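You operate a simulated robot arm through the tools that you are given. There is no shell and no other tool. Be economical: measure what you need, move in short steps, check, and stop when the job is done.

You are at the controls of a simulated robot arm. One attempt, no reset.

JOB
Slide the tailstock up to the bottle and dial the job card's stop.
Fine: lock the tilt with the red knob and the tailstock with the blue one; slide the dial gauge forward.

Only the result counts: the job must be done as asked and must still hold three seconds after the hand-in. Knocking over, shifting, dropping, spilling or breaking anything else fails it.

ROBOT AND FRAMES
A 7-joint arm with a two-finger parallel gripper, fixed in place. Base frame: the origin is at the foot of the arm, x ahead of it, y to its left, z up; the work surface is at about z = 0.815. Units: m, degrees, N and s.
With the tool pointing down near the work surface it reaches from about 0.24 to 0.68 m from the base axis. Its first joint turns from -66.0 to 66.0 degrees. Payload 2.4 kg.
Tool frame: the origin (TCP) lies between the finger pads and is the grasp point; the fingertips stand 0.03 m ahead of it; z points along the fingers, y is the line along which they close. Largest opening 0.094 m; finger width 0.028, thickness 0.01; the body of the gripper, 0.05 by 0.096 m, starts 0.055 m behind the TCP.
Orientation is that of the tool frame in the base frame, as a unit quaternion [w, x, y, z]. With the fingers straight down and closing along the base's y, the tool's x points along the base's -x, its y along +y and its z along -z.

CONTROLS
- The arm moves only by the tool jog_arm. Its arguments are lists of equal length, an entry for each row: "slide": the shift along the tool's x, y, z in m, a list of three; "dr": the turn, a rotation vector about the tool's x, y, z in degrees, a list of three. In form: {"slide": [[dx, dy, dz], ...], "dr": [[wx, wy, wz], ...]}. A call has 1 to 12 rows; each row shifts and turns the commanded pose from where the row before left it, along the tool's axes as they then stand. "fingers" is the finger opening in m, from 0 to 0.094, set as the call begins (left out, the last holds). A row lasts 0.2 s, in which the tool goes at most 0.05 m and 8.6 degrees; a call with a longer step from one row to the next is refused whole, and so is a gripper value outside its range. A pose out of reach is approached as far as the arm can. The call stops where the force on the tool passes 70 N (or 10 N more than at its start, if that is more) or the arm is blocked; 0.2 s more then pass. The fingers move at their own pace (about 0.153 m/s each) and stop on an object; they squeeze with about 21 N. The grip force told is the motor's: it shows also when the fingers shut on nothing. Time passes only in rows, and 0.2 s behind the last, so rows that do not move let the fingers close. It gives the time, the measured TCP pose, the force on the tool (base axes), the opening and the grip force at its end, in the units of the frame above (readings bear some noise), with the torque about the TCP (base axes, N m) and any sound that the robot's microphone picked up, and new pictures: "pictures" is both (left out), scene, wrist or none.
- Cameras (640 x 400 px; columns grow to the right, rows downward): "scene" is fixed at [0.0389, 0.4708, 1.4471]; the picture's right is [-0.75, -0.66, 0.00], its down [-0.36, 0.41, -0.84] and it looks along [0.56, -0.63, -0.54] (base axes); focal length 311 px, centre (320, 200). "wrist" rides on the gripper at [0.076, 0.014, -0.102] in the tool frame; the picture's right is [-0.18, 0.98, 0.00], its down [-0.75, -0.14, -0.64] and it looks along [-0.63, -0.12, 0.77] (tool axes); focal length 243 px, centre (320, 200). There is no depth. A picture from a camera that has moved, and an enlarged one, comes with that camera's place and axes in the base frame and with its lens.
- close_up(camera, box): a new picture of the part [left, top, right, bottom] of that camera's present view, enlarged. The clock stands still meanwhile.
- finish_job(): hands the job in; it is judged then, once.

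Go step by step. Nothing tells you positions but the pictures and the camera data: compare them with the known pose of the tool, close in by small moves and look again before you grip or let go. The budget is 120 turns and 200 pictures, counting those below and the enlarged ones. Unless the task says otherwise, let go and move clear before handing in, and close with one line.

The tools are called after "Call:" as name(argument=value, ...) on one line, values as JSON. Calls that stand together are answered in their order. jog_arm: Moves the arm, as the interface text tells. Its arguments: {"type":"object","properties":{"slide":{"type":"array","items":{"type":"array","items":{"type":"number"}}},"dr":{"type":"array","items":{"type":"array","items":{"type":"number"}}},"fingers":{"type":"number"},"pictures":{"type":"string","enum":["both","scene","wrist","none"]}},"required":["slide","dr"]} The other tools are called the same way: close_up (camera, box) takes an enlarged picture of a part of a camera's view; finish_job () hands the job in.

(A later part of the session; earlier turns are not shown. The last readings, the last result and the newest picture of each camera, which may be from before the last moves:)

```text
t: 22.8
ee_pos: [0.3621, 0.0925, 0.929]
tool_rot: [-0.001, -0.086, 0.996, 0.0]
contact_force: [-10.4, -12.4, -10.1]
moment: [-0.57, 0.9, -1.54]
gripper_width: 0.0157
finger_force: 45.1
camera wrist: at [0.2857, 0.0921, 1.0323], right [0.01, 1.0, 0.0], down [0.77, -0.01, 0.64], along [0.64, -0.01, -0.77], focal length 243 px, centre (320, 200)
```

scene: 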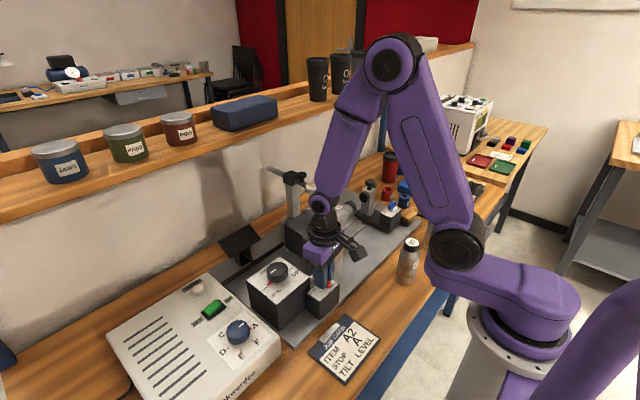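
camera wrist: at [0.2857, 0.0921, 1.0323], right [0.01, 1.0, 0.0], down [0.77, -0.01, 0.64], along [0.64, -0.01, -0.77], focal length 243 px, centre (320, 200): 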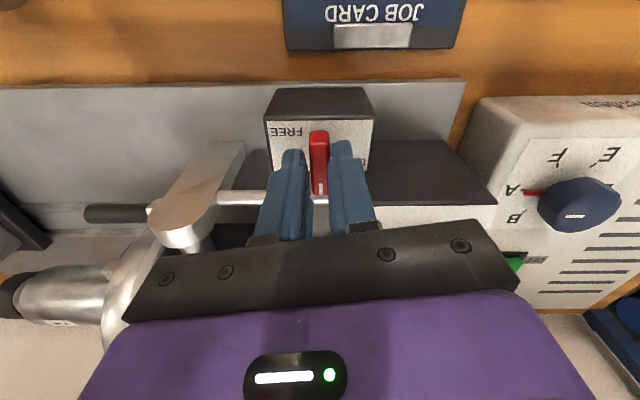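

There's a hard stop at 90°, so that is LOCK. I'll turn back 10°, open and lift.

Call:
jog_arm(slide=[[0, 0, 0], [0, 0, 0]], dr=[[0, 0, 5], [0, 0, 5]], pictures="none")

Call:
jog_arm(slide=[[0, 0, 0], [0, 0, 0], [0, 0, -0.03], [0, 0, -0.04], [0, 0, -0.04], [0, 0, -0.04]], dr=[[0, 0, 0], [0, 0, 0], [0, 0, 0], [0, 0, 0], [0, 0, 0], [0, 0, 0]], fingers=0.024)

Call:
close_up(camera="scene", box=[270, 230, 370, 315])

```text
t: 23.4
ee_pos: [0.3632, 0.0912, 0.9286]
tool_rot: [0.001, -0.002, 1.0, 0.001]
contact_force: [-10.8, -11.1, 3.4]
moment: [-0.4, 0.76, -0.12]
gripper_width: 0.0117
finger_force: 45.0
```

```text
t: 24.8
ee_pos: [0.3656, 0.089, 1.0759]
tool_rot: [0.001, 0.0, 1.0, 0.001]
contact_force: [0.3, -0.1, -0.5]
moment: [0.0, 0.02, 0.01]
gripper_width: 0.0241
finger_force: 0.1
camera wrist: at [0.2884, 0.1014, 1.1795], right [0.18, 0.98, 0.0], down [0.75, -0.14, 0.64], along [0.63, -0.12, -0.77], focal length 243 px, centre (320, 200)
```

scene: 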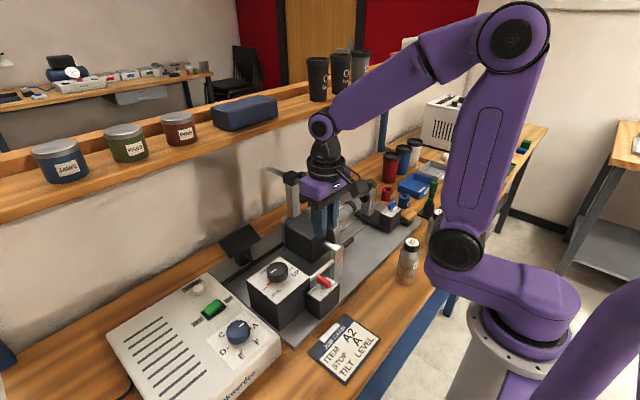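
wrist: 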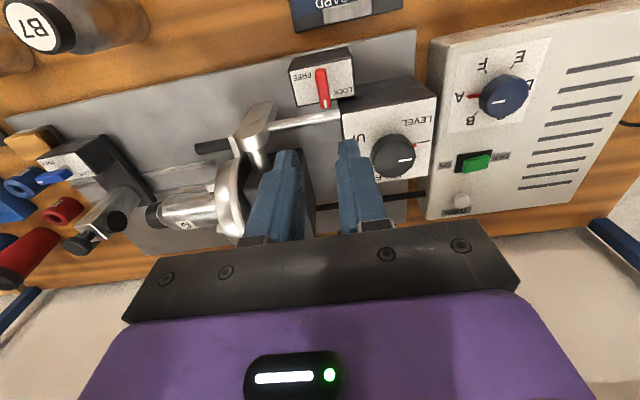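

```text
4.71 times, centred on (320, 272) of scene
camera zoom: at [0.0388, 0.4708, 1.4471], right [-0.75, -0.66, 0.0], down [-0.36, 0.41, -0.84], along [0.56, -0.63, -0.54], focal length 1462 px, centre (320, -141)
```

zoom: 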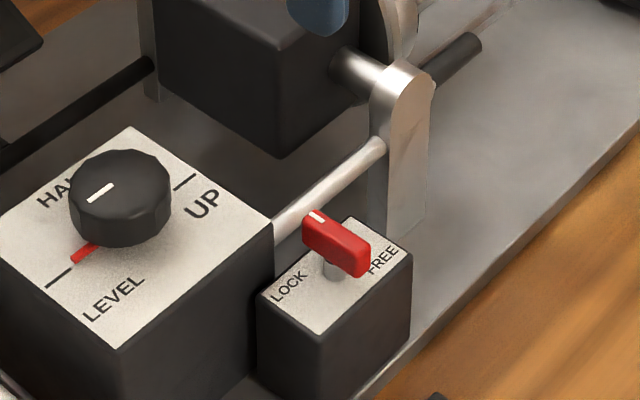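

The tilt is locked. Next is the tailstock, so I'll move above it for a closer look.

Call:
jog_arm(slide=[[0.01, -0.042, 0], [0.01, -0.042, 0], [0.01, -0.042, 0], [0, -0.042, 0], [0, -0.042, 0], [0, -0.042, 0], [0, -0.042, 0], [0, -0.042, 0]], dr=[[0, 0, 0], [0, 0, 0], [0, 0, 0], [0, 0, 0], [0, 0, 0], [0, 0, 0], [0, 0, 0], [0, 0, 0]], fingers=0.09)

Call:
close_up(camera="wrist", box=[230, 60, 450, 220])

Call:
close_up(camera="scene", box=[310, 150, 430, 250])

```text
t: 26.6
ee_pos: [0.3345, -0.2495, 1.0777]
tool_rot: [0.001, 0.0, 1.0, 0.001]
contact_force: [-0.2, 0.2, 0.1]
moment: [0.05, -0.02, -0.02]
gripper_width: 0.0899
finger_force: 0.1
camera wrist: at [0.2581, -0.2365, 1.1815], right [0.18, 0.98, 0.0], down [0.75, -0.14, 0.64], along [0.63, -0.12, -0.77], focal length 243 px, centre (320, 200)
```

scene: 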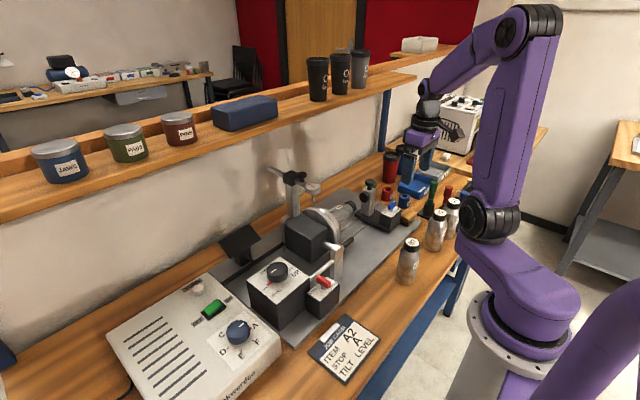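
wrist: 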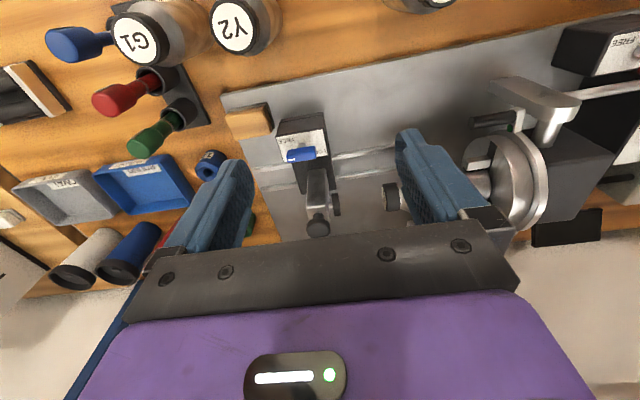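

```text
2.50 times, centred on (340, 140) of wrist
camera zoom: at [0.2581, -0.2365, 1.1815], right [0.18, 0.98, 0.0], down [0.75, -0.14, 0.64], along [0.63, -0.12, -0.77], focal length 606 px, centre (270, 350)
```

zoom: 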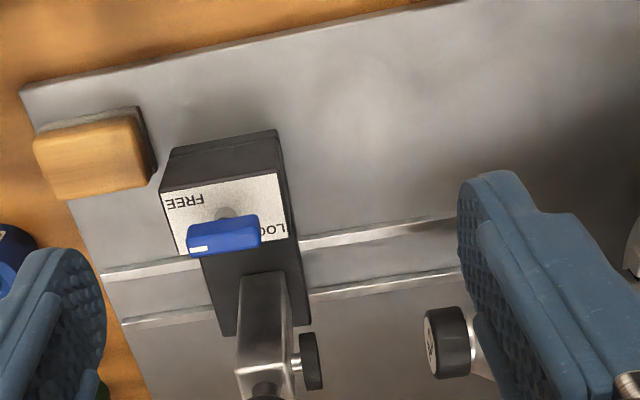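

```text
4.00 times, centred on (370, 200) of scene
camera zoom: at [0.0388, 0.4708, 1.4471], right [-0.75, -0.66, 0.0], down [-0.36, 0.41, -0.84], along [0.56, -0.63, -0.54], focal length 1243 px, centre (120, 200)
```

zoom: 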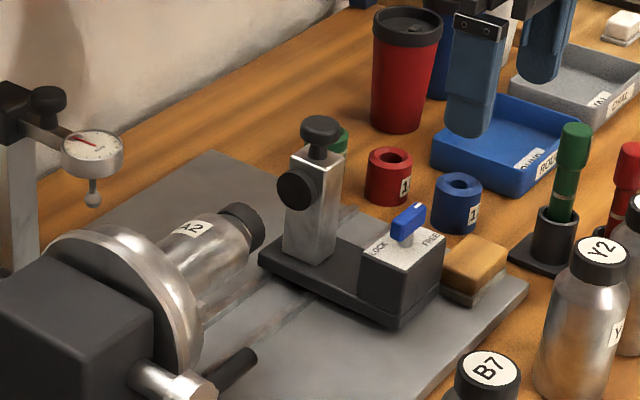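

The post spans x 0.468–0.495 and y -0.295 to -0.265, with its top at z = 0.941. The gap from pad to cap is about 58 mm. I'll push the post in +y with closed fingers, so first I'll position behind it on the -y side.

Call:
jog_arm(slide=[[-0.036, -0.022, 0], [-0.036, -0.022, 0], [-0.036, -0.022, 0], [-0.036, -0.022, 0], [0, 0, 0.04], [0, 0, 0.04]], dr=[[0, 0, 0], [0, 0, 0], [0, 0, 0], [0, 0, 0], [0, 0, 0], [0, 0, 0]], fingers=0.0)

Call:
close_up(camera="scene", box=[310, 130, 430, 230])

```text
t: 28.0
ee_pos: [0.4756, -0.3359, 0.9964]
tool_rot: [0.001, 0.001, 1.0, 0.001]
contact_force: [-0.2, 0.4, -0.1]
moment: [0.0, 0.01, -0.01]
gripper_width: 0.0
finger_force: 20.7
camera wrist: at [0.401, -0.3225, 1.0994], right [0.18, 0.98, 0.0], down [0.75, -0.14, 0.64], along [0.63, -0.12, -0.77], focal length 243 px, centre (320, 200)
```

scene: 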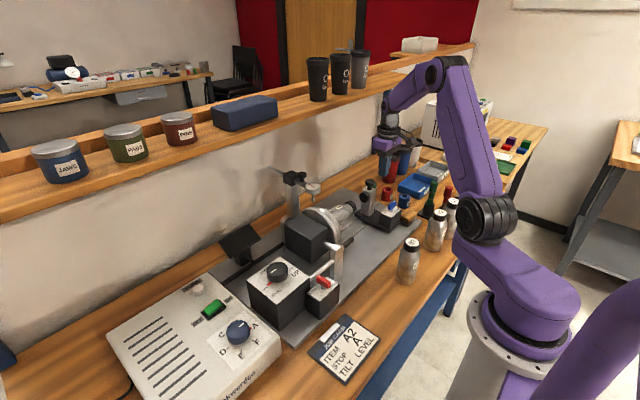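
wrist: 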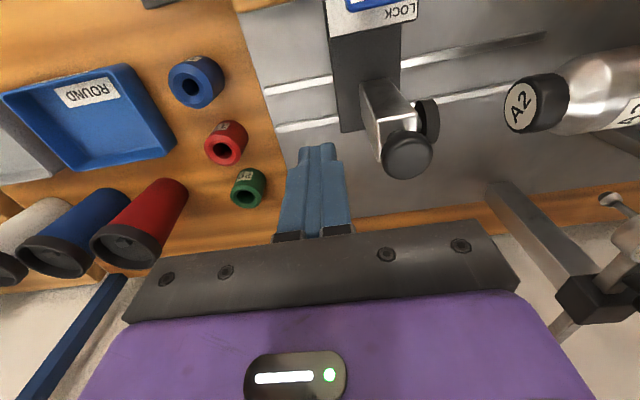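

```text
4.00 times, centred on (370, 180) of scene
camera zoom: at [0.0389, 0.4708, 1.4471], right [-0.75, -0.66, 0.0], down [-0.36, 0.41, -0.84], along [0.56, -0.63, -0.54], focal length 1243 px, centre (120, 280)
```

zoom: 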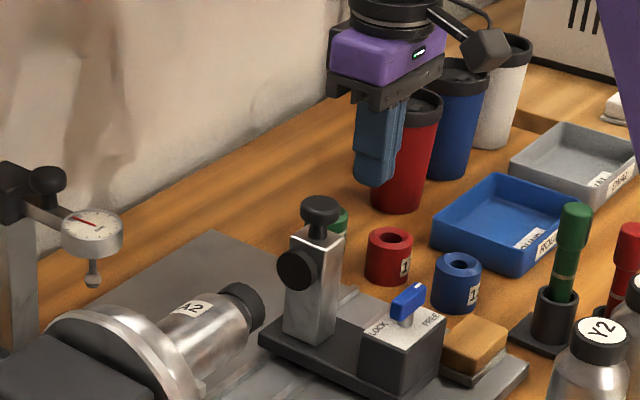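

The area behind the post is clear. I'll lower to z = 0.937, which keeps the body above the post knob, then begin pushing +y in small steps.

Call:
jog_arm(slide=[[-0.004, 0, 0.03], [0, 0, 0.03], [0, 0.012, 0], [0, 0.012, 0]], dr=[[0, 0, 0], [0, 0, 0], [0, 0, 0], [0, 0, 0]])

Call:
close_up(camera="scene", box=[310, 130, 430, 230])

```text
t: 29.0
ee_pos: [0.4814, -0.3115, 0.9413]
tool_rot: [0.002, 0.001, 1.0, 0.001]
contact_force: [0.2, -3.9, -1.1]
moment: [0.03, 0.04, 0.0]
gripper_width: 0.0
finger_force: 21.2
camera wrist: at [0.4058, -0.2972, 1.0426], right [0.19, 0.98, 0.0], down [0.75, -0.14, 0.64], along [0.63, -0.12, -0.76], focal length 243 px, centre (320, 200)
```

scene: 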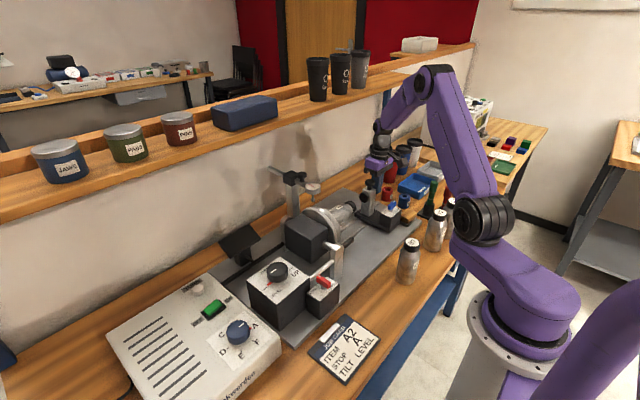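
wrist: 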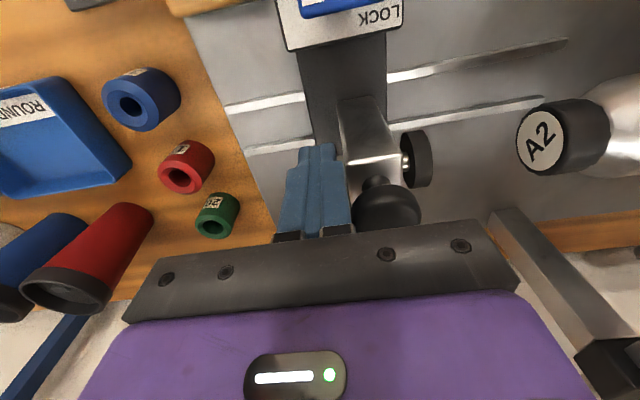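

```text
4.00 times, centred on (370, 180) of scene
camera zoom: at [0.0389, 0.4707, 1.4471], right [-0.75, -0.66, 0.0], down [-0.36, 0.41, -0.84], along [0.56, -0.63, -0.54], focal length 1243 px, centre (120, 280)
```

zoom: 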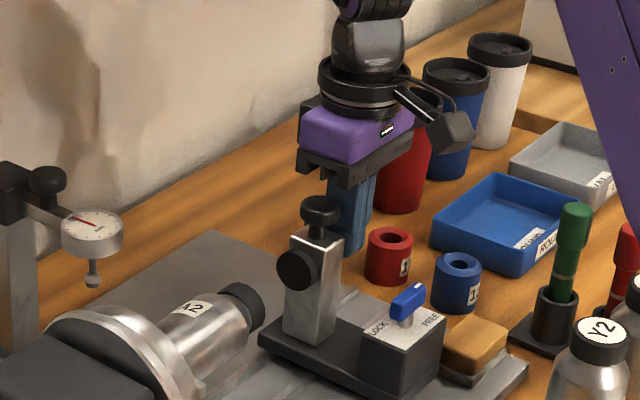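

The fingers are touching the post. I'll push +y by 30 mm and check the force.

Call:
jog_arm(slide=[[0, 0.008, 0], [0, 0.008, 0], [0, 0.008, 0], [0, 0.008, 0]], dr=[[0, 0, 0], [0, 0, 0], [0, 0, 0], [0, 0, 0]])

Call:
close_up(camera="scene", box=[310, 150, 430, 250])

```text
t: 30.0
ee_pos: [0.4818, -0.2759, 0.9377]
tool_rot: [0.0, 0.001, 1.0, 0.002]
contact_force: [-1.8, -5.6, 2.7]
moment: [0.17, -0.03, 0.01]
gripper_width: 0.0001
finger_force: 21.2
camera wrist: at [0.4065, -0.2627, 1.0403], right [0.19, 0.98, 0.0], down [0.75, -0.14, 0.64], along [0.63, -0.12, -0.77], focal length 243 px, centre (320, 200)
```

scene: 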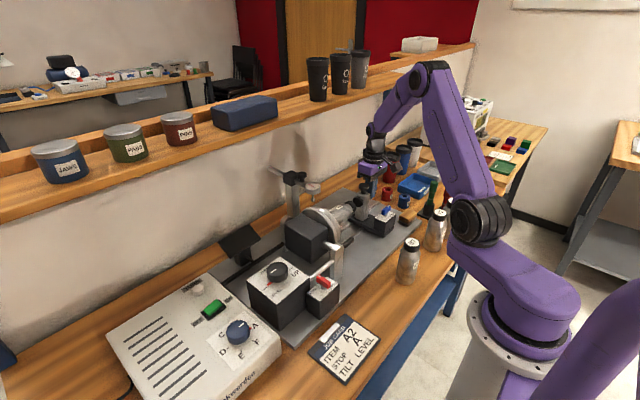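
wrist: 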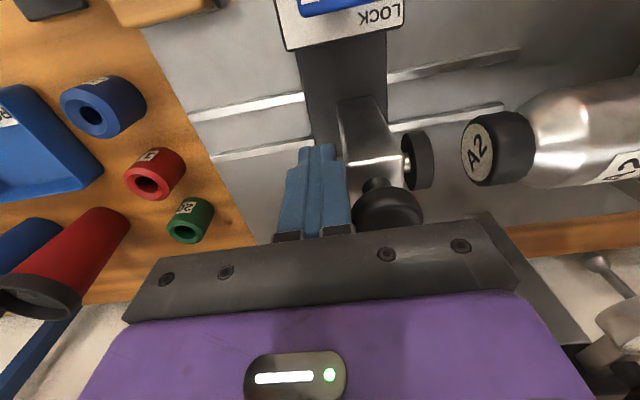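

```text
4.00 times, centred on (370, 200) of scene
camera zoom: at [0.0388, 0.4707, 1.4471], right [-0.75, -0.66, 0.0], down [-0.36, 0.41, -0.84], along [0.56, -0.63, -0.54], focal length 1243 px, centre (120, 200)
```

zoom: 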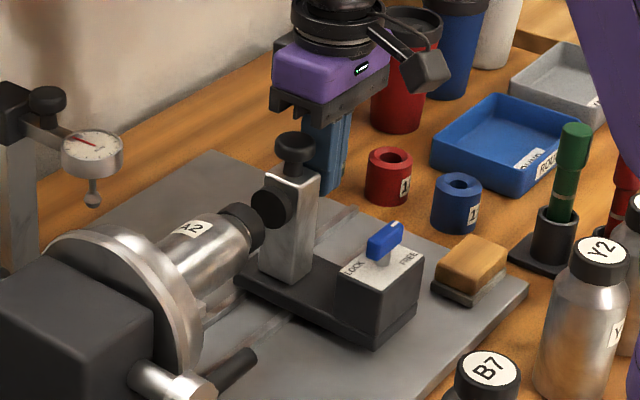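

It slides easily at about 5 N, with roughly 20–25 mm of gap left. I'll push 14 mm more and then creep.

Call:
jog_arm(slide=[[0, 0.005, 0], [0, 0.005, 0], [0, 0.004, 0]], dr=[[0, 0, 0], [0, 0, 0], [0, 0, 0]], pictures="wrist")

Call:
close_up(camera="scene", box=[340, 170, 400, 220])

```text
t: 30.8
ee_pos: [0.4825, -0.2635, 0.9382]
tool_rot: [0.001, 0.0, 1.0, 0.002]
contact_force: [-1.6, -5.6, -0.5]
moment: [0.08, -0.01, -0.02]
gripper_width: 0.0001
finger_force: 20.8
camera wrist: at [0.4064, -0.2498, 1.0406], right [0.18, 0.98, 0.0], down [0.75, -0.14, 0.64], along [0.63, -0.12, -0.77], focal length 243 px, centre (320, 200)
```

wrist: 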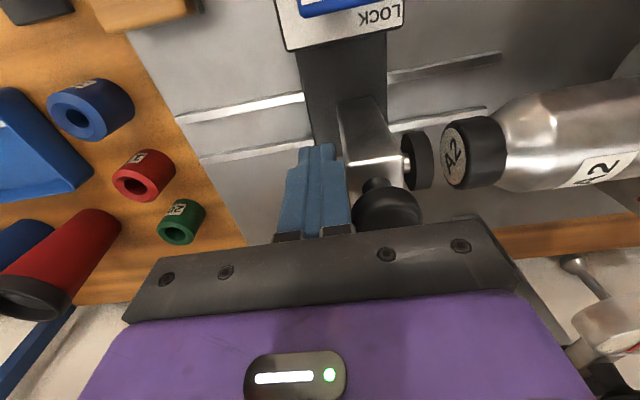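

```text
8.00 times, centred on (370, 195) of scene
camera zoom: at [0.0388, 0.4707, 1.4472], right [-0.75, -0.66, 0.0], down [-0.36, 0.41, -0.84], along [0.56, -0.63, -0.54], focal length 2486 px, centre (-80, 240)
```

zoom: 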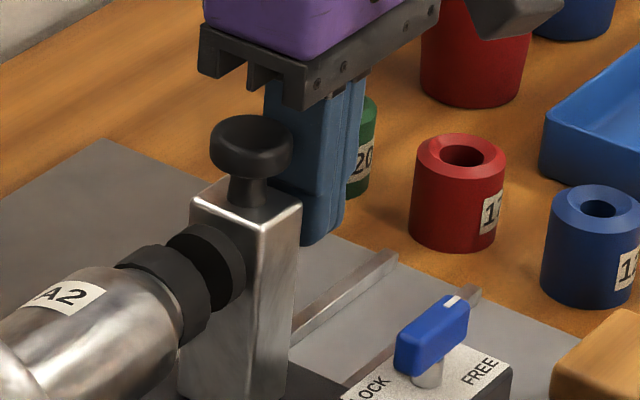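

About 6 mm is left. I'll creep in 1 mm steps.

Call:
jog_arm(slide=[[0, 0.001, 0], [0, 0.001, 0], [0, 0.001, 0], [0, 0.001, 0]], dr=[[0, 0, 0], [0, 0, 0], [0, 0, 0], [0, 0, 0]], pictures="none")

Call:
close_up(camera="wrist", box=[380, 110, 500, 210])

```text
t: 31.8
ee_pos: [0.4812, -0.2589, 0.9364]
tool_rot: [0.001, 0.0, 1.0, 0.001]
contact_force: [-0.6, -4.7, -3.2]
moment: [0.04, 0.0, -0.05]
gripper_width: 0.0001
finger_force: 21.1
```

```text
4.00 times, centred on (440, 160) of wrist
camera zoom: at [0.4064, -0.2453, 1.0408], right [0.19, 0.98, 0.0], down [0.75, -0.14, 0.64], along [0.63, -0.12, -0.77], focal length 970 px, centre (-160, 360)
```

zoom: 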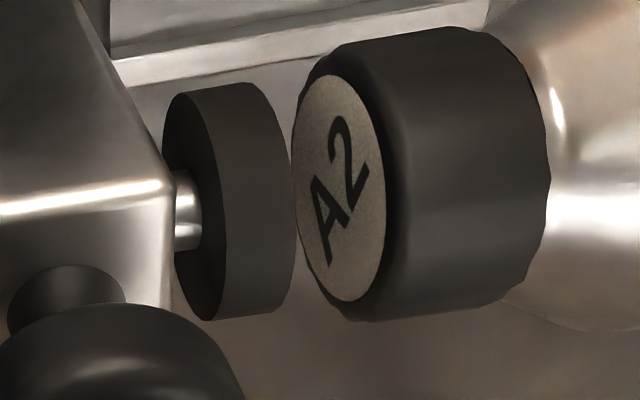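

The gap still looks like about 12 mm. I'll push 7 mm, then creep.

Call:
jog_arm(slide=[[0, 0.002, 0], [0, 0.002, 0], [0, 0.002, 0], [0, 0.001, 0]], dr=[[0, 0, 0], [0, 0, 0], [0, 0, 0], [0, 0, 0]], pictures="none")

Call:
close_up(camera="wrist", box=[380, 110, 500, 210])

```text
t: 32.8
ee_pos: [0.4834, -0.2519, 0.938]
tool_rot: [0.001, -0.001, 1.0, 0.001]
contact_force: [-1.2, -5.5, -2.3]
moment: [0.04, 0.01, 0.01]
gripper_width: 0.0001
finger_force: 20.5
```

```text
4.00 times, centred on (440, 160) of wrist
camera zoom: at [0.4066, -0.2379, 1.0409], right [0.18, 0.98, 0.0], down [0.75, -0.14, 0.64], along [0.63, -0.12, -0.77], focal length 970 px, centre (-160, 360)
```

zoom: 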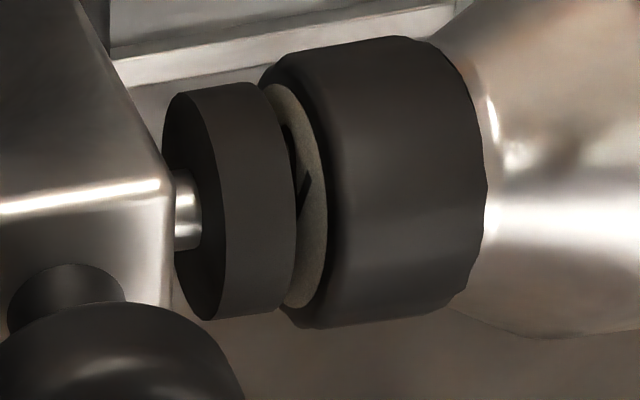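

About 4 mm remains. I'll creep carefully.

Call:
jog_arm(slide=[[0, 0.001, 0], [0, 0.001, 0], [0, 0.001, 0]], dr=[[0, 0, 0], [0, 0, 0], [0, 0, 0]], pictures="none")

Call:
close_up(camera="wrist", box=[380, 110, 500, 210])

```text
t: 33.6
ee_pos: [0.4822, -0.2478, 0.939]
tool_rot: [0.002, 0.0, 1.0, 0.001]
contact_force: [1.3, -5.1, -2.3]
moment: [0.05, 0.04, -0.02]
gripper_width: 0.0
finger_force: 20.9
```

```text
4.00 times, centred on (440, 160) of wrist
camera zoom: at [0.4064, -0.2348, 1.0417], right [0.18, 0.98, 0.0], down [0.75, -0.14, 0.64], along [0.63, -0.12, -0.77], focal length 970 px, centre (-160, 360)
```

zoom: 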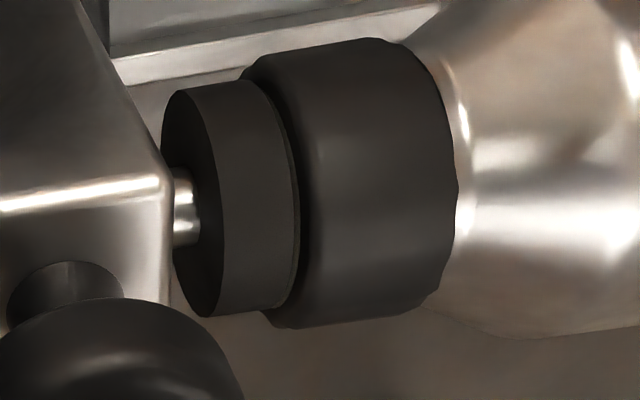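

It's almost touching. I'll take another step and watch the force.

Call:
jog_arm(slide=[[0, 0.0005, 0], [0, 0.0005, 0]], dr=[[0, 0, 0], [0, 0, 0]], pictures="none")

Call:
jog_arm(slide=[[0, 0.0005, 0], [0, 0.0005, 0]], dr=[[0, 0, 0], [0, 0, 0]], pictures="none")

Call:
close_up(camera="wrist", box=[380, 110, 500, 210])

```text
t: 34.2
ee_pos: [0.4826, -0.2457, 0.9385]
tool_rot: [0.002, 0.0, 1.0, 0.002]
contact_force: [-0.3, -6.1, 0.6]
moment: [0.12, -0.01, -0.04]
gripper_width: 0.0001
finger_force: 21.1
```

```text
t: 34.8
ee_pos: [0.4822, -0.2465, 0.939]
tool_rot: [0.001, 0.001, 1.0, 0.001]
contact_force: [-0.2, -10.0, 0.1]
moment: [0.16, 0.03, -0.1]
gripper_width: 0.0
finger_force: 20.4
```

```text
4.00 times, centred on (440, 160) of wrist
camera zoom: at [0.4063, -0.233, 1.0416], right [0.19, 0.98, 0.0], down [0.75, -0.14, 0.64], along [0.63, -0.12, -0.76], focal length 970 px, centre (-160, 360)
```

zoom: 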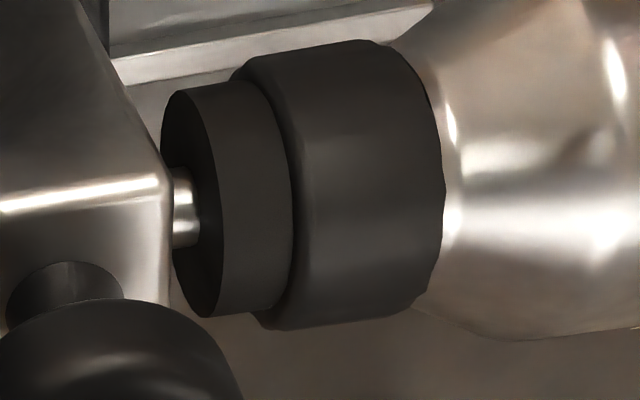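

The force is rising, which indicates contact. I'll take one more half millimetre to confirm.

Call:
jog_arm(slide=[[0, 0.0006, 0], [0, 0, 0]], dr=[[0, 0, 0], [0, 0, 0]], pictures="none")

```text
t: 35.4
ee_pos: [0.4812, -0.2455, 0.9386]
tool_rot: [0.002, 0.001, 1.0, 0.0]
contact_force: [0.7, -14.9, -0.4]
moment: [0.25, 0.02, -0.14]
gripper_width: 0.0
finger_force: 20.9
```

Contact is confirmed at 15 N. I'll back off, rise, and go above the blue knob.

Call:
jog_arm(slide=[[0, -0.01, 0], [0, -0.02, 0], [0, 0, -0.04], [0, 0, -0.04], [0.025, 0.015, 0], [0.025, 0.015, 0], [0.025, 0.015, 0]], dr=[[0, 0, 0], [0, 0, 0], [0, 0, 0], [0, 0, 0], [0, 0, 0], [0, 0, 0], [0, 0, 0]])

Call:
close_up(camera="wrist", box=[240, 50, 400, 160])

Call:
close_up(camera="scene", box=[310, 160, 430, 250])

```text
t: 37.0
ee_pos: [0.406, -0.2301, 1.0197]
tool_rot: [0.001, -0.001, 1.0, 0.002]
contact_force: [-0.1, -0.5, -0.7]
moment: [0.03, 0.02, -0.01]
gripper_width: 0.0001
finger_force: 21.0
camera wrist: at [0.3302, -0.2162, 1.1231], right [0.18, 0.98, 0.0], down [0.75, -0.14, 0.64], along [0.63, -0.12, -0.77], focal length 243 px, centre (320, 200)
```

scene: 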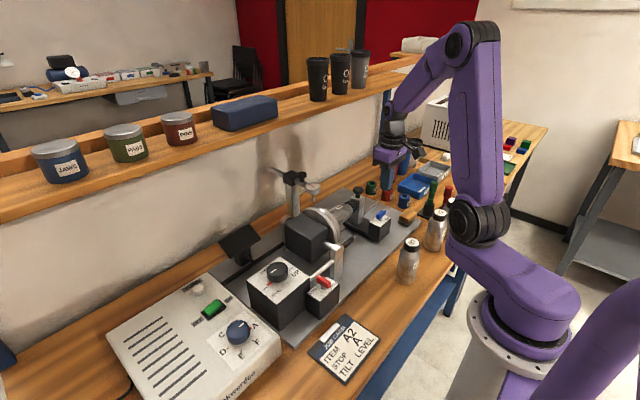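
wrist: 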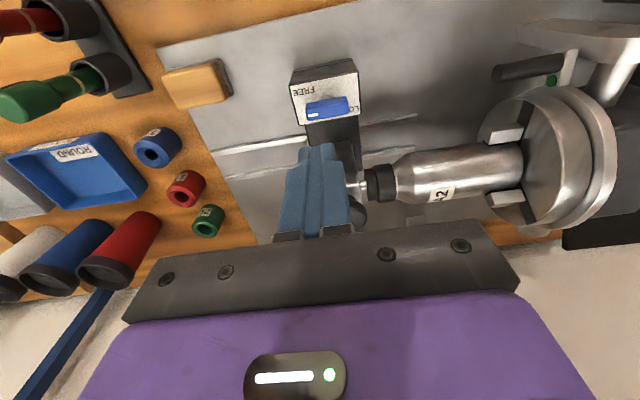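

```text
3.64 times, centred on (320, 105) of wrist
camera zoom: at [0.3302, -0.2162, 1.1231], right [0.18, 0.98, 0.0], down [0.75, -0.14, 0.64], along [0.63, -0.12, -0.77], focal length 882 px, centre (320, 546)
```

zoom: 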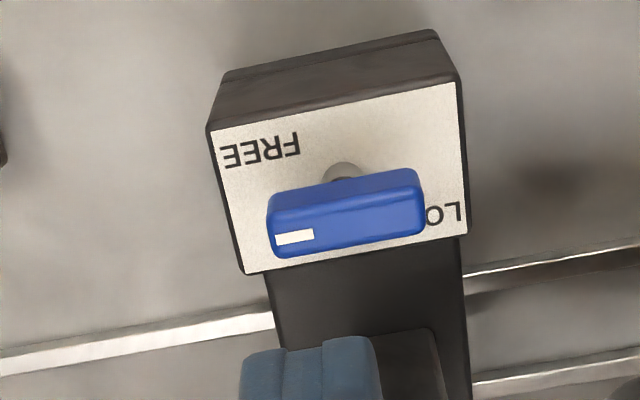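

```text
4.44 times, centred on (370, 205) of scene
camera zoom: at [0.0389, 0.4708, 1.4471], right [-0.75, -0.66, 0.0], down [-0.36, 0.41, -0.84], along [0.56, -0.63, -0.54], focal length 1381 px, centre (98, 178)
```

zoom: 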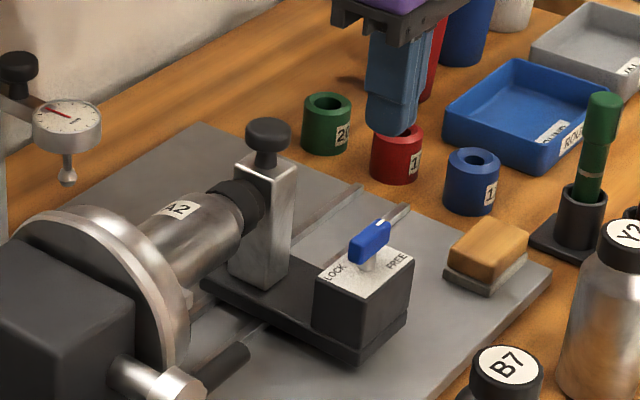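

The tailstock is touching the cap. The blue bar is at about (0.405, -0.224, 0.906). I'll rotate the gripper 90° and open it narrow.

Call:
jog_arm(slide=[[0, 0.006, 0], [0, 0, 0], [0, 0, 0], [0, 0, 0], [0, 0, 0], [0, 0, 0], [0, 0, 0], [0, 0, 0], [0, 0, 0], [0, 0, 0], [0, 0, 0], [0, 0, 0]], dr=[[0, 0, 7.5], [0, 0, 7.5], [0, 0, 7.5], [0, 0, 7.5], [0, 0, 7.5], [0, 0, 7.5], [0, 0, 7.5], [0, 0, 7.5], [0, 0, 7.5], [0, 0, 7.5], [0, 0, 7.5], [0, 0, 7.5]], fingers=0.03, pictures="none")

Call:
jog_arm(slide=[[0, 0, 0.03], [0, 0, 0.025]], dr=[[0, 0, 0], [0, 0, 0]])

Call:
close_up(camera="wrist", box=[240, 60, 400, 220])

Call:
close_up(camera="scene", box=[310, 160, 430, 250])

```text
t: 39.6
ee_pos: [0.4068, -0.224, 1.0184]
tool_rot: [-0.001, 0.708, 0.706, 0.002]
contact_force: [-0.6, 0.8, -0.5]
moment: [0.01, 0.0, 0.02]
gripper_width: 0.03
finger_force: 0.1
```

```text
t: 40.2
ee_pos: [0.4097, -0.2253, 0.9639]
tool_rot: [0.0, 0.708, 0.707, 0.001]
contact_force: [-0.2, 0.0, -0.2]
moment: [0.02, 0.0, 0.0]
gripper_width: 0.0301
finger_force: 0.0
camera wrist: at [0.424, -0.15, 1.0665], right [0.98, -0.18, 0.0], down [-0.14, -0.75, 0.64], along [-0.12, -0.63, -0.77], focal length 243 px, centre (320, 200)
```

scene: 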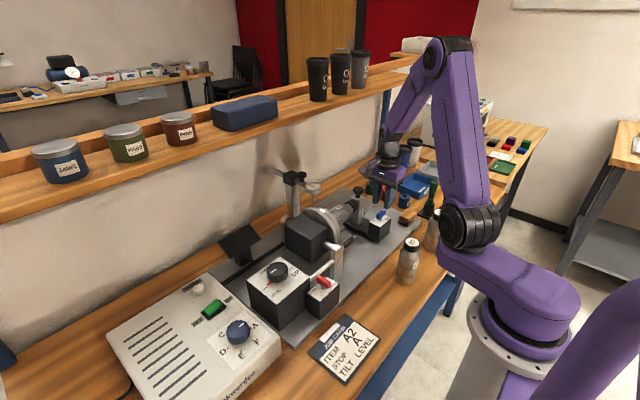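
wrist: 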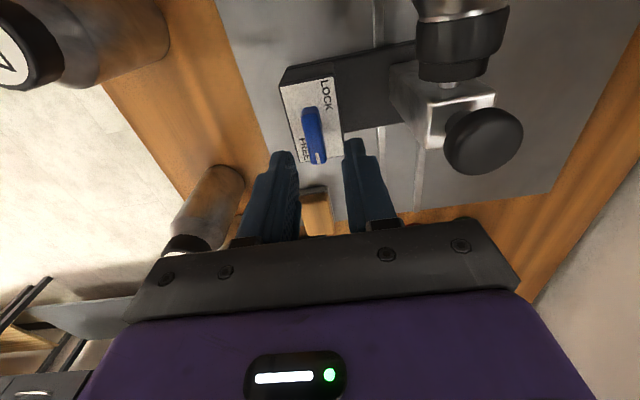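

```text
2.50 times, centred on (320, 140) of wrist
camera zoom: at [0.424, -0.15, 1.0665], right [0.98, -0.18, 0.0], down [-0.14, -0.75, 0.64], along [-0.12, -0.63, -0.77], focal length 606 px, centre (320, 350)
```

zoom: 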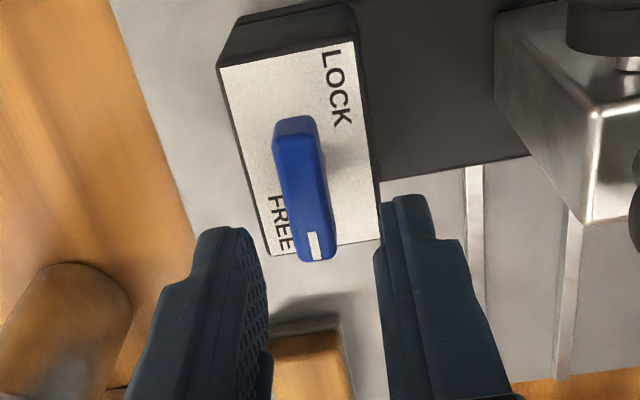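

```text
4.44 times, centred on (370, 205) of scene
camera zoom: at [0.0389, 0.4708, 1.4471], right [-0.75, -0.66, 0.0], down [-0.36, 0.41, -0.84], along [0.56, -0.63, -0.54], focal length 1381 px, centre (98, 178)
```

zoom: 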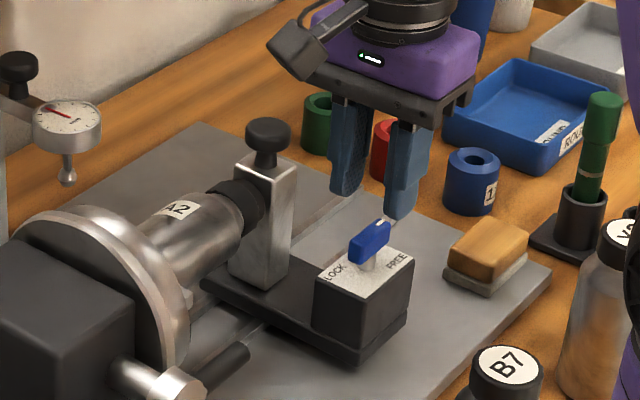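

The bar is at about (0.407, -0.222). I'll adjust, lower, then close on it.

Call:
jog_arm(slide=[[0.003, -0.003, 0.016], [0, 0, 0.012], [0, 0, 0.008]], dr=[[0, 0, 0], [0, 0, 0], [0, 0, 0]], fingers=0.026)

Call:
close_up(camera="scene", box=[330, 170, 420, 240])

```text
t: 41.0
ee_pos: [0.4041, -0.2211, 0.9262]
tool_rot: [0.0, 0.708, 0.706, 0.002]
contact_force: [-0.6, 0.6, 0.0]
moment: [0.01, 0.02, -0.03]
gripper_width: 0.0259
finger_force: 0.1
camera wrist: at [0.4198, -0.1456, 1.0306], right [0.98, -0.19, 0.0], down [-0.14, -0.76, 0.64], along [-0.12, -0.63, -0.77], focal length 243 px, centre (320, 200)
```

scene: 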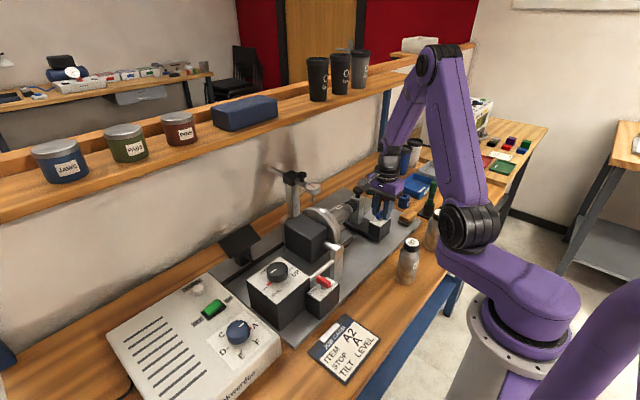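
wrist: 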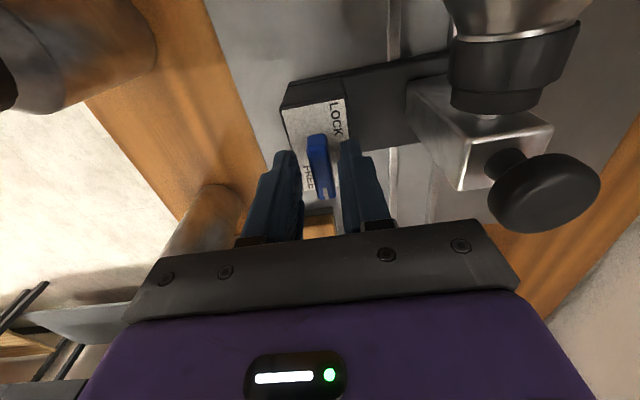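

```text
5.71 times, centred on (375, 205) of scene
camera zoom: at [0.0389, 0.4708, 1.4471], right [-0.75, -0.66, 0.0], down [-0.36, 0.41, -0.84], along [0.56, -0.63, -0.54], focal length 1775 px, centre (6, 171)
```

zoom: 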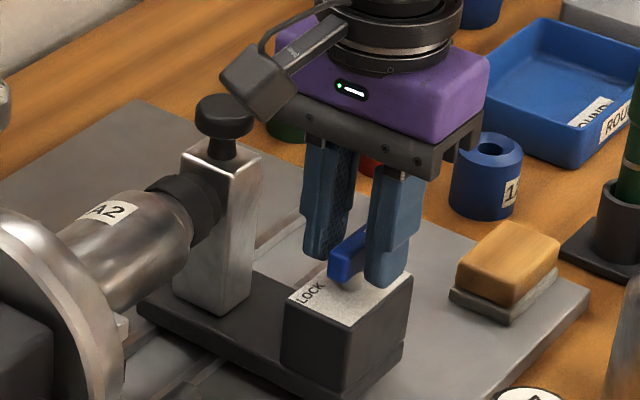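

The bar is between the fingers. The pivot is probably at y ≈ -0.2245, so I'll shift slightly to avoid dragging the tailstock, then close and turn 45°.

Call:
jog_arm(slide=[[-0.0025, 0.001, 0], [0, 0, 0]], dr=[[0, 0, 0], [0, 0, 0]], pictures="none")

Call:
jog_arm(slide=[[0, 0, 0], [0, 0, 0]], dr=[[0, 0, 0], [0, 0, 0]], fingers=0.0, pictures="none")

Call:
jog_arm(slide=[[0, 0, 0], [0, 0, 0], [0, 0, 0], [0, 0, 0], [0, 0, 0], [0, 0, 0]], dr=[[0, 0, -7.5], [0, 0, -7.5], [0, 0, -7.5], [0, 0, -7.5], [0, 0, -7.5], [0, 0, -7.5]])

Call:
close_up(camera="scene", box=[330, 170, 420, 240])

```text
t: 41.6
ee_pos: [0.4054, -0.2225, 0.9269]
tool_rot: [-0.001, 0.707, 0.707, 0.002]
contact_force: [-1.1, -0.4, 0.5]
moment: [-0.02, 0.02, 0.0]
gripper_width: 0.0259
finger_force: 0.0
```

```text
t: 42.2
ee_pos: [0.4069, -0.2231, 0.9272]
tool_rot: [-0.002, 0.707, 0.707, 0.003]
contact_force: [-2.0, -0.2, -0.5]
moment: [-0.24, 0.14, 0.04]
gripper_width: 0.0119
finger_force: 44.7
```

```text
t: 43.6
ee_pos: [0.407, -0.2246, 0.9266]
tool_rot: [0.002, 0.382, 0.924, 0.0]
contact_force: [12.0, 2.1, 5.8]
moment: [0.87, 0.94, 0.01]
gripper_width: 0.0117
finger_force: 45.3
camera wrist: at [0.3617, -0.1602, 1.0301], right [0.82, 0.57, 0.0], down [0.43, -0.63, 0.64], along [0.37, -0.53, -0.77], focal length 243 px, centre (320, 200)
```

scene: 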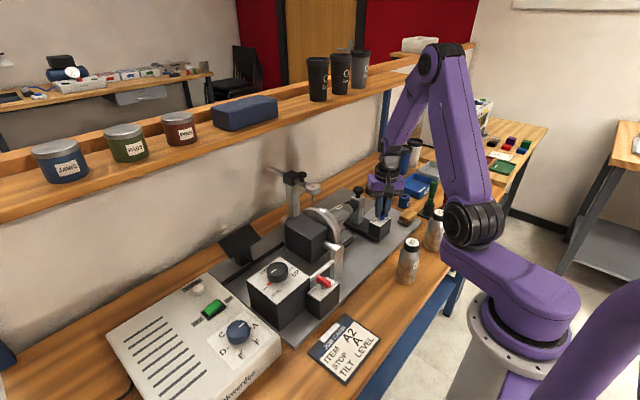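
wrist: 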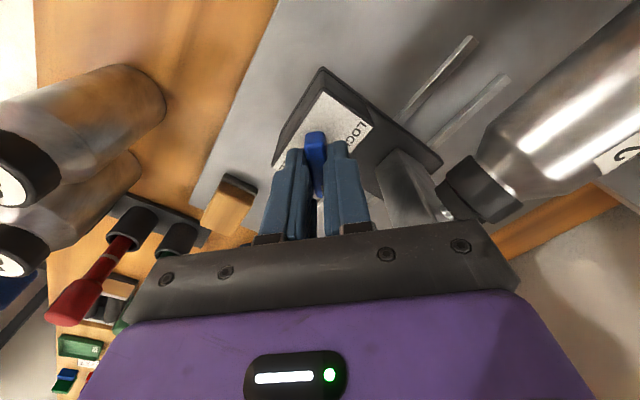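

```text
5.71 times, centred on (375, 205) of scene
camera zoom: at [0.0391, 0.4709, 1.4471], right [-0.75, -0.66, 0.0], down [-0.36, 0.41, -0.84], along [0.56, -0.63, -0.54], focal length 1775 px, centre (6, 171)
```

zoom: 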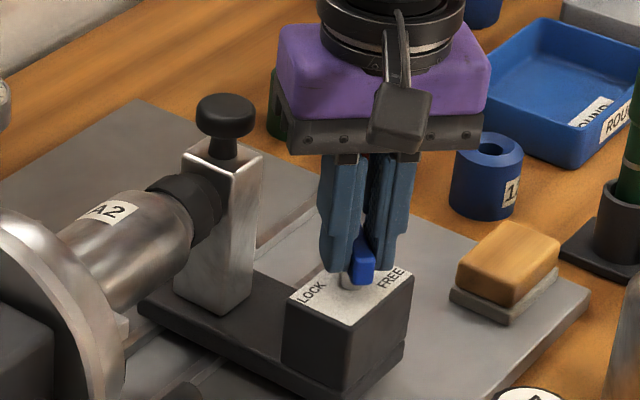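

The lever turns well with low forces. I'll finish the turn with a 2 mm bias toward the bottle so the pad stays seated.

Call:
jog_arm(slide=[[0, 0, 0], [0, 0, 0], [0, 0, 0], [0, 0.001, 0], [0, 0.001, 0], [0, 0, 0]], dr=[[0, 0, -7.5], [0, 0, -7.5], [0, 0, -7.5], [0, 0, -7.5], [0, 0, -7.5], [0, 0, 0]], pictures="wrist")

Call:
close_up(camera="wrist", box=[320, 120, 480, 240])

Call:
close_up(camera="scene", box=[330, 170, 420, 240])

```text
t: 45.0
ee_pos: [0.4051, -0.2247, 0.9261]
tool_rot: [0.002, 0.065, 0.998, 0.0]
contact_force: [11.7, -6.2, 6.3]
moment: [-0.13, 0.41, 0.02]
gripper_width: 0.0119
finger_force: 45.0
camera wrist: at [0.3321, -0.2006, 1.0299], right [0.31, 0.95, 0.0], down [0.73, -0.24, 0.65], along [0.61, -0.2, -0.76], focal length 243 px, centre (320, 200)
```

wrist: 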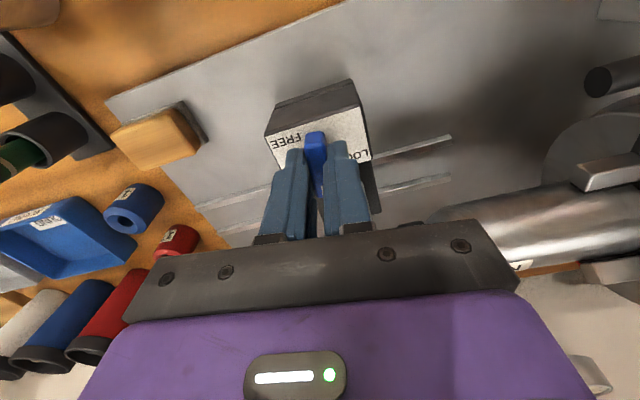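

```text
3.33 times, centred on (400, 180) of wrist
camera zoom: at [0.3321, -0.2006, 1.0299], right [0.31, 0.95, 0.0], down [0.73, -0.24, 0.65], along [0.61, -0.2, -0.76], focal length 809 px, centre (53, 267)
```

zoom: 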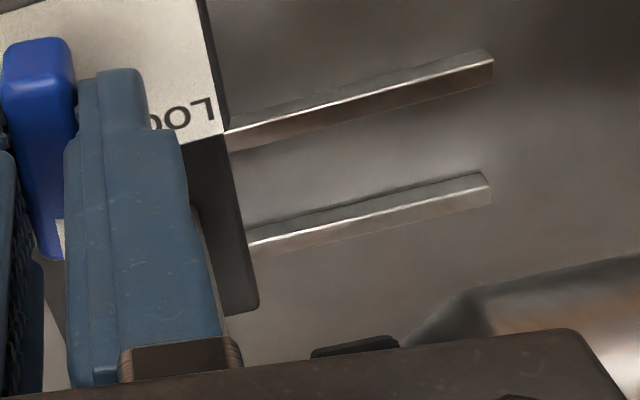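

```text
5.71 times, centred on (375, 205) of scene
camera zoom: at [0.0391, 0.4707, 1.4471], right [-0.75, -0.66, 0.0], down [-0.36, 0.41, -0.84], along [0.56, -0.63, -0.54], focal length 1775 px, centre (6, 171)
```

zoom: 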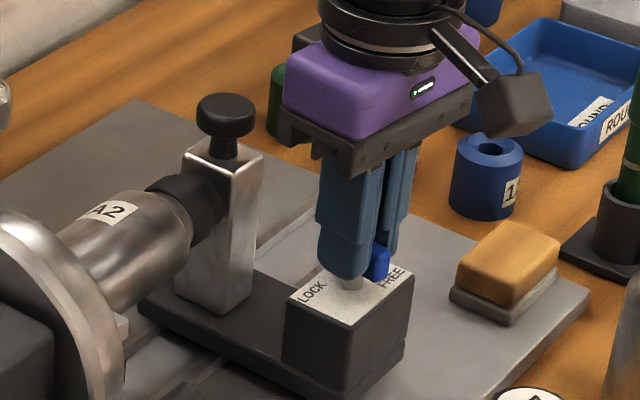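

7.5° remains. I'll press slightly toward the bottle, then finish to the stop.

Call:
jog_arm(slide=[[0, 0.0008, 0], [0, 0, 0]], dr=[[0, 0, 0], [0, 0, 0]], pictures="none")

Call:
jog_arm(slide=[[0, 0, 0], [0, 0, 0], [0, 0, 0]], dr=[[0, 0, -7.5], [0, 0, -5], [0, 0, 0]], pictures="none")

```text
t: 45.6
ee_pos: [0.4072, -0.2238, 0.9265]
tool_rot: [0.002, 0.067, 0.998, 0.0]
contact_force: [7.9, -16.6, 10.2]
moment: [-0.35, 0.78, 0.01]
gripper_width: 0.0117
finger_force: 45.0
```

```text
t: 46.4
ee_pos: [0.4059, -0.2239, 0.9279]
tool_rot: [0.002, -0.043, 0.999, 0.001]
contact_force: [0.3, -24.2, -4.0]
moment: [-0.53, -0.72, -1.42]
gripper_width: 0.0133
finger_force: 45.6
```

It hit the stop with a torque of -1.4 N·m, and the pad is seated. I'll turn back, release, lift, and check the knob and the contact.

Call:
jog_arm(slide=[[0, 0, 0], [0, 0, 0]], dr=[[0, 0, 5], [0, 0, 0]], pictures="none")

Call:
jog_arm(slide=[[0, 0, 0], [0, 0, 0], [0, 0, -0.03], [0, 0, -0.04], [0.02, 0, -0.04], [0.02, 0, -0.02]], dr=[[0, 0, 0], [0, 0, 0], [0, 0, 0], [0, 0, 0], [0, 0, 0], [0, 0, 0]], fingers=0.026)

Call:
close_up(camera="wrist", box=[260, 60, 460, 210])

Call:
close_up(camera="scene", box=[260, 150, 400, 250])

```text
t: 47.0
ee_pos: [0.4058, -0.2238, 0.9263]
tool_rot: [0.001, 0.0, 1.0, 0.001]
contact_force: [-1.9, -30.5, -14.4]
moment: [-0.75, -0.3, -0.04]
gripper_width: 0.0121
finger_force: 44.8
```

```text
t: 48.4
ee_pos: [0.3643, -0.2192, 1.0546]
tool_rot: [0.001, 0.001, 1.0, 0.002]
contact_force: [-0.5, 0.5, -0.3]
moment: [0.01, -0.01, 0.02]
gripper_width: 0.0261
finger_force: 0.1
camera wrist: at [0.2889, -0.2059, 1.1582], right [0.18, 0.98, 0.0], down [0.75, -0.14, 0.64], along [0.63, -0.12, -0.77], focal length 243 px, centre (320, 200)
```

scene: 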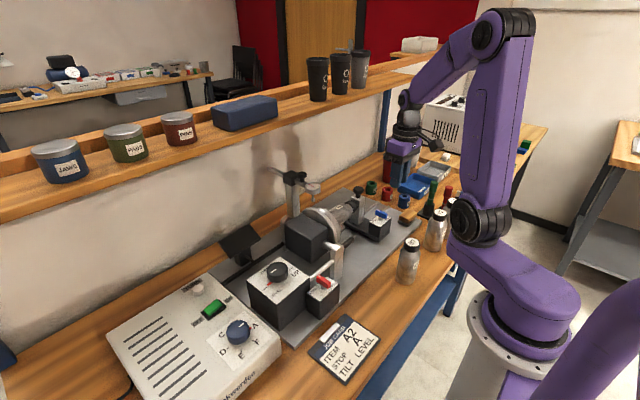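
wrist: 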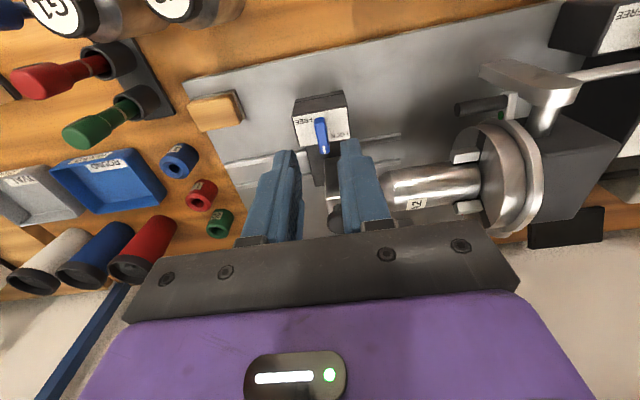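

```text
2.67 times, centred on (360, 135) of wrist
camera zoom: at [0.2889, -0.2059, 1.1582], right [0.18, 0.98, 0.0], down [0.75, -0.14, 0.64], along [0.63, -0.12, -0.77], focal length 647 px, centre (213, 373)
```

zoom: 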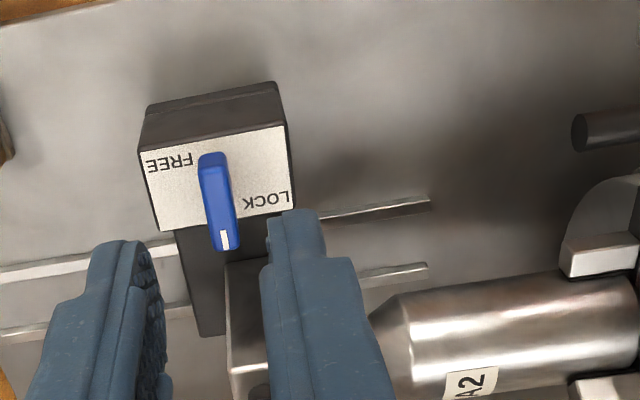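

```text
4.00 times, centred on (330, 200) of scene
camera zoom: at [0.0389, 0.4708, 1.4471], right [-0.75, -0.66, 0.0], down [-0.36, 0.41, -0.84], along [0.56, -0.63, -0.54], focal length 1243 px, centre (280, 200)
```

zoom: 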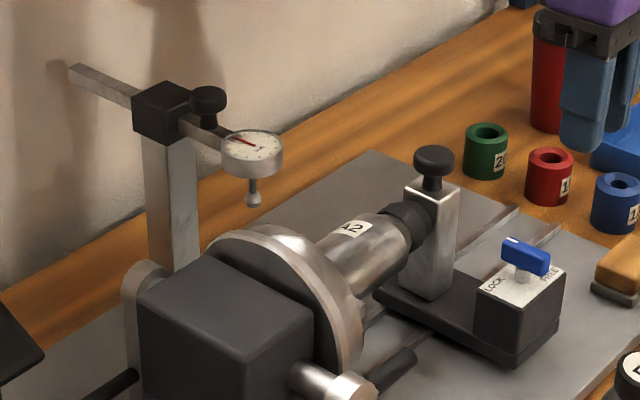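

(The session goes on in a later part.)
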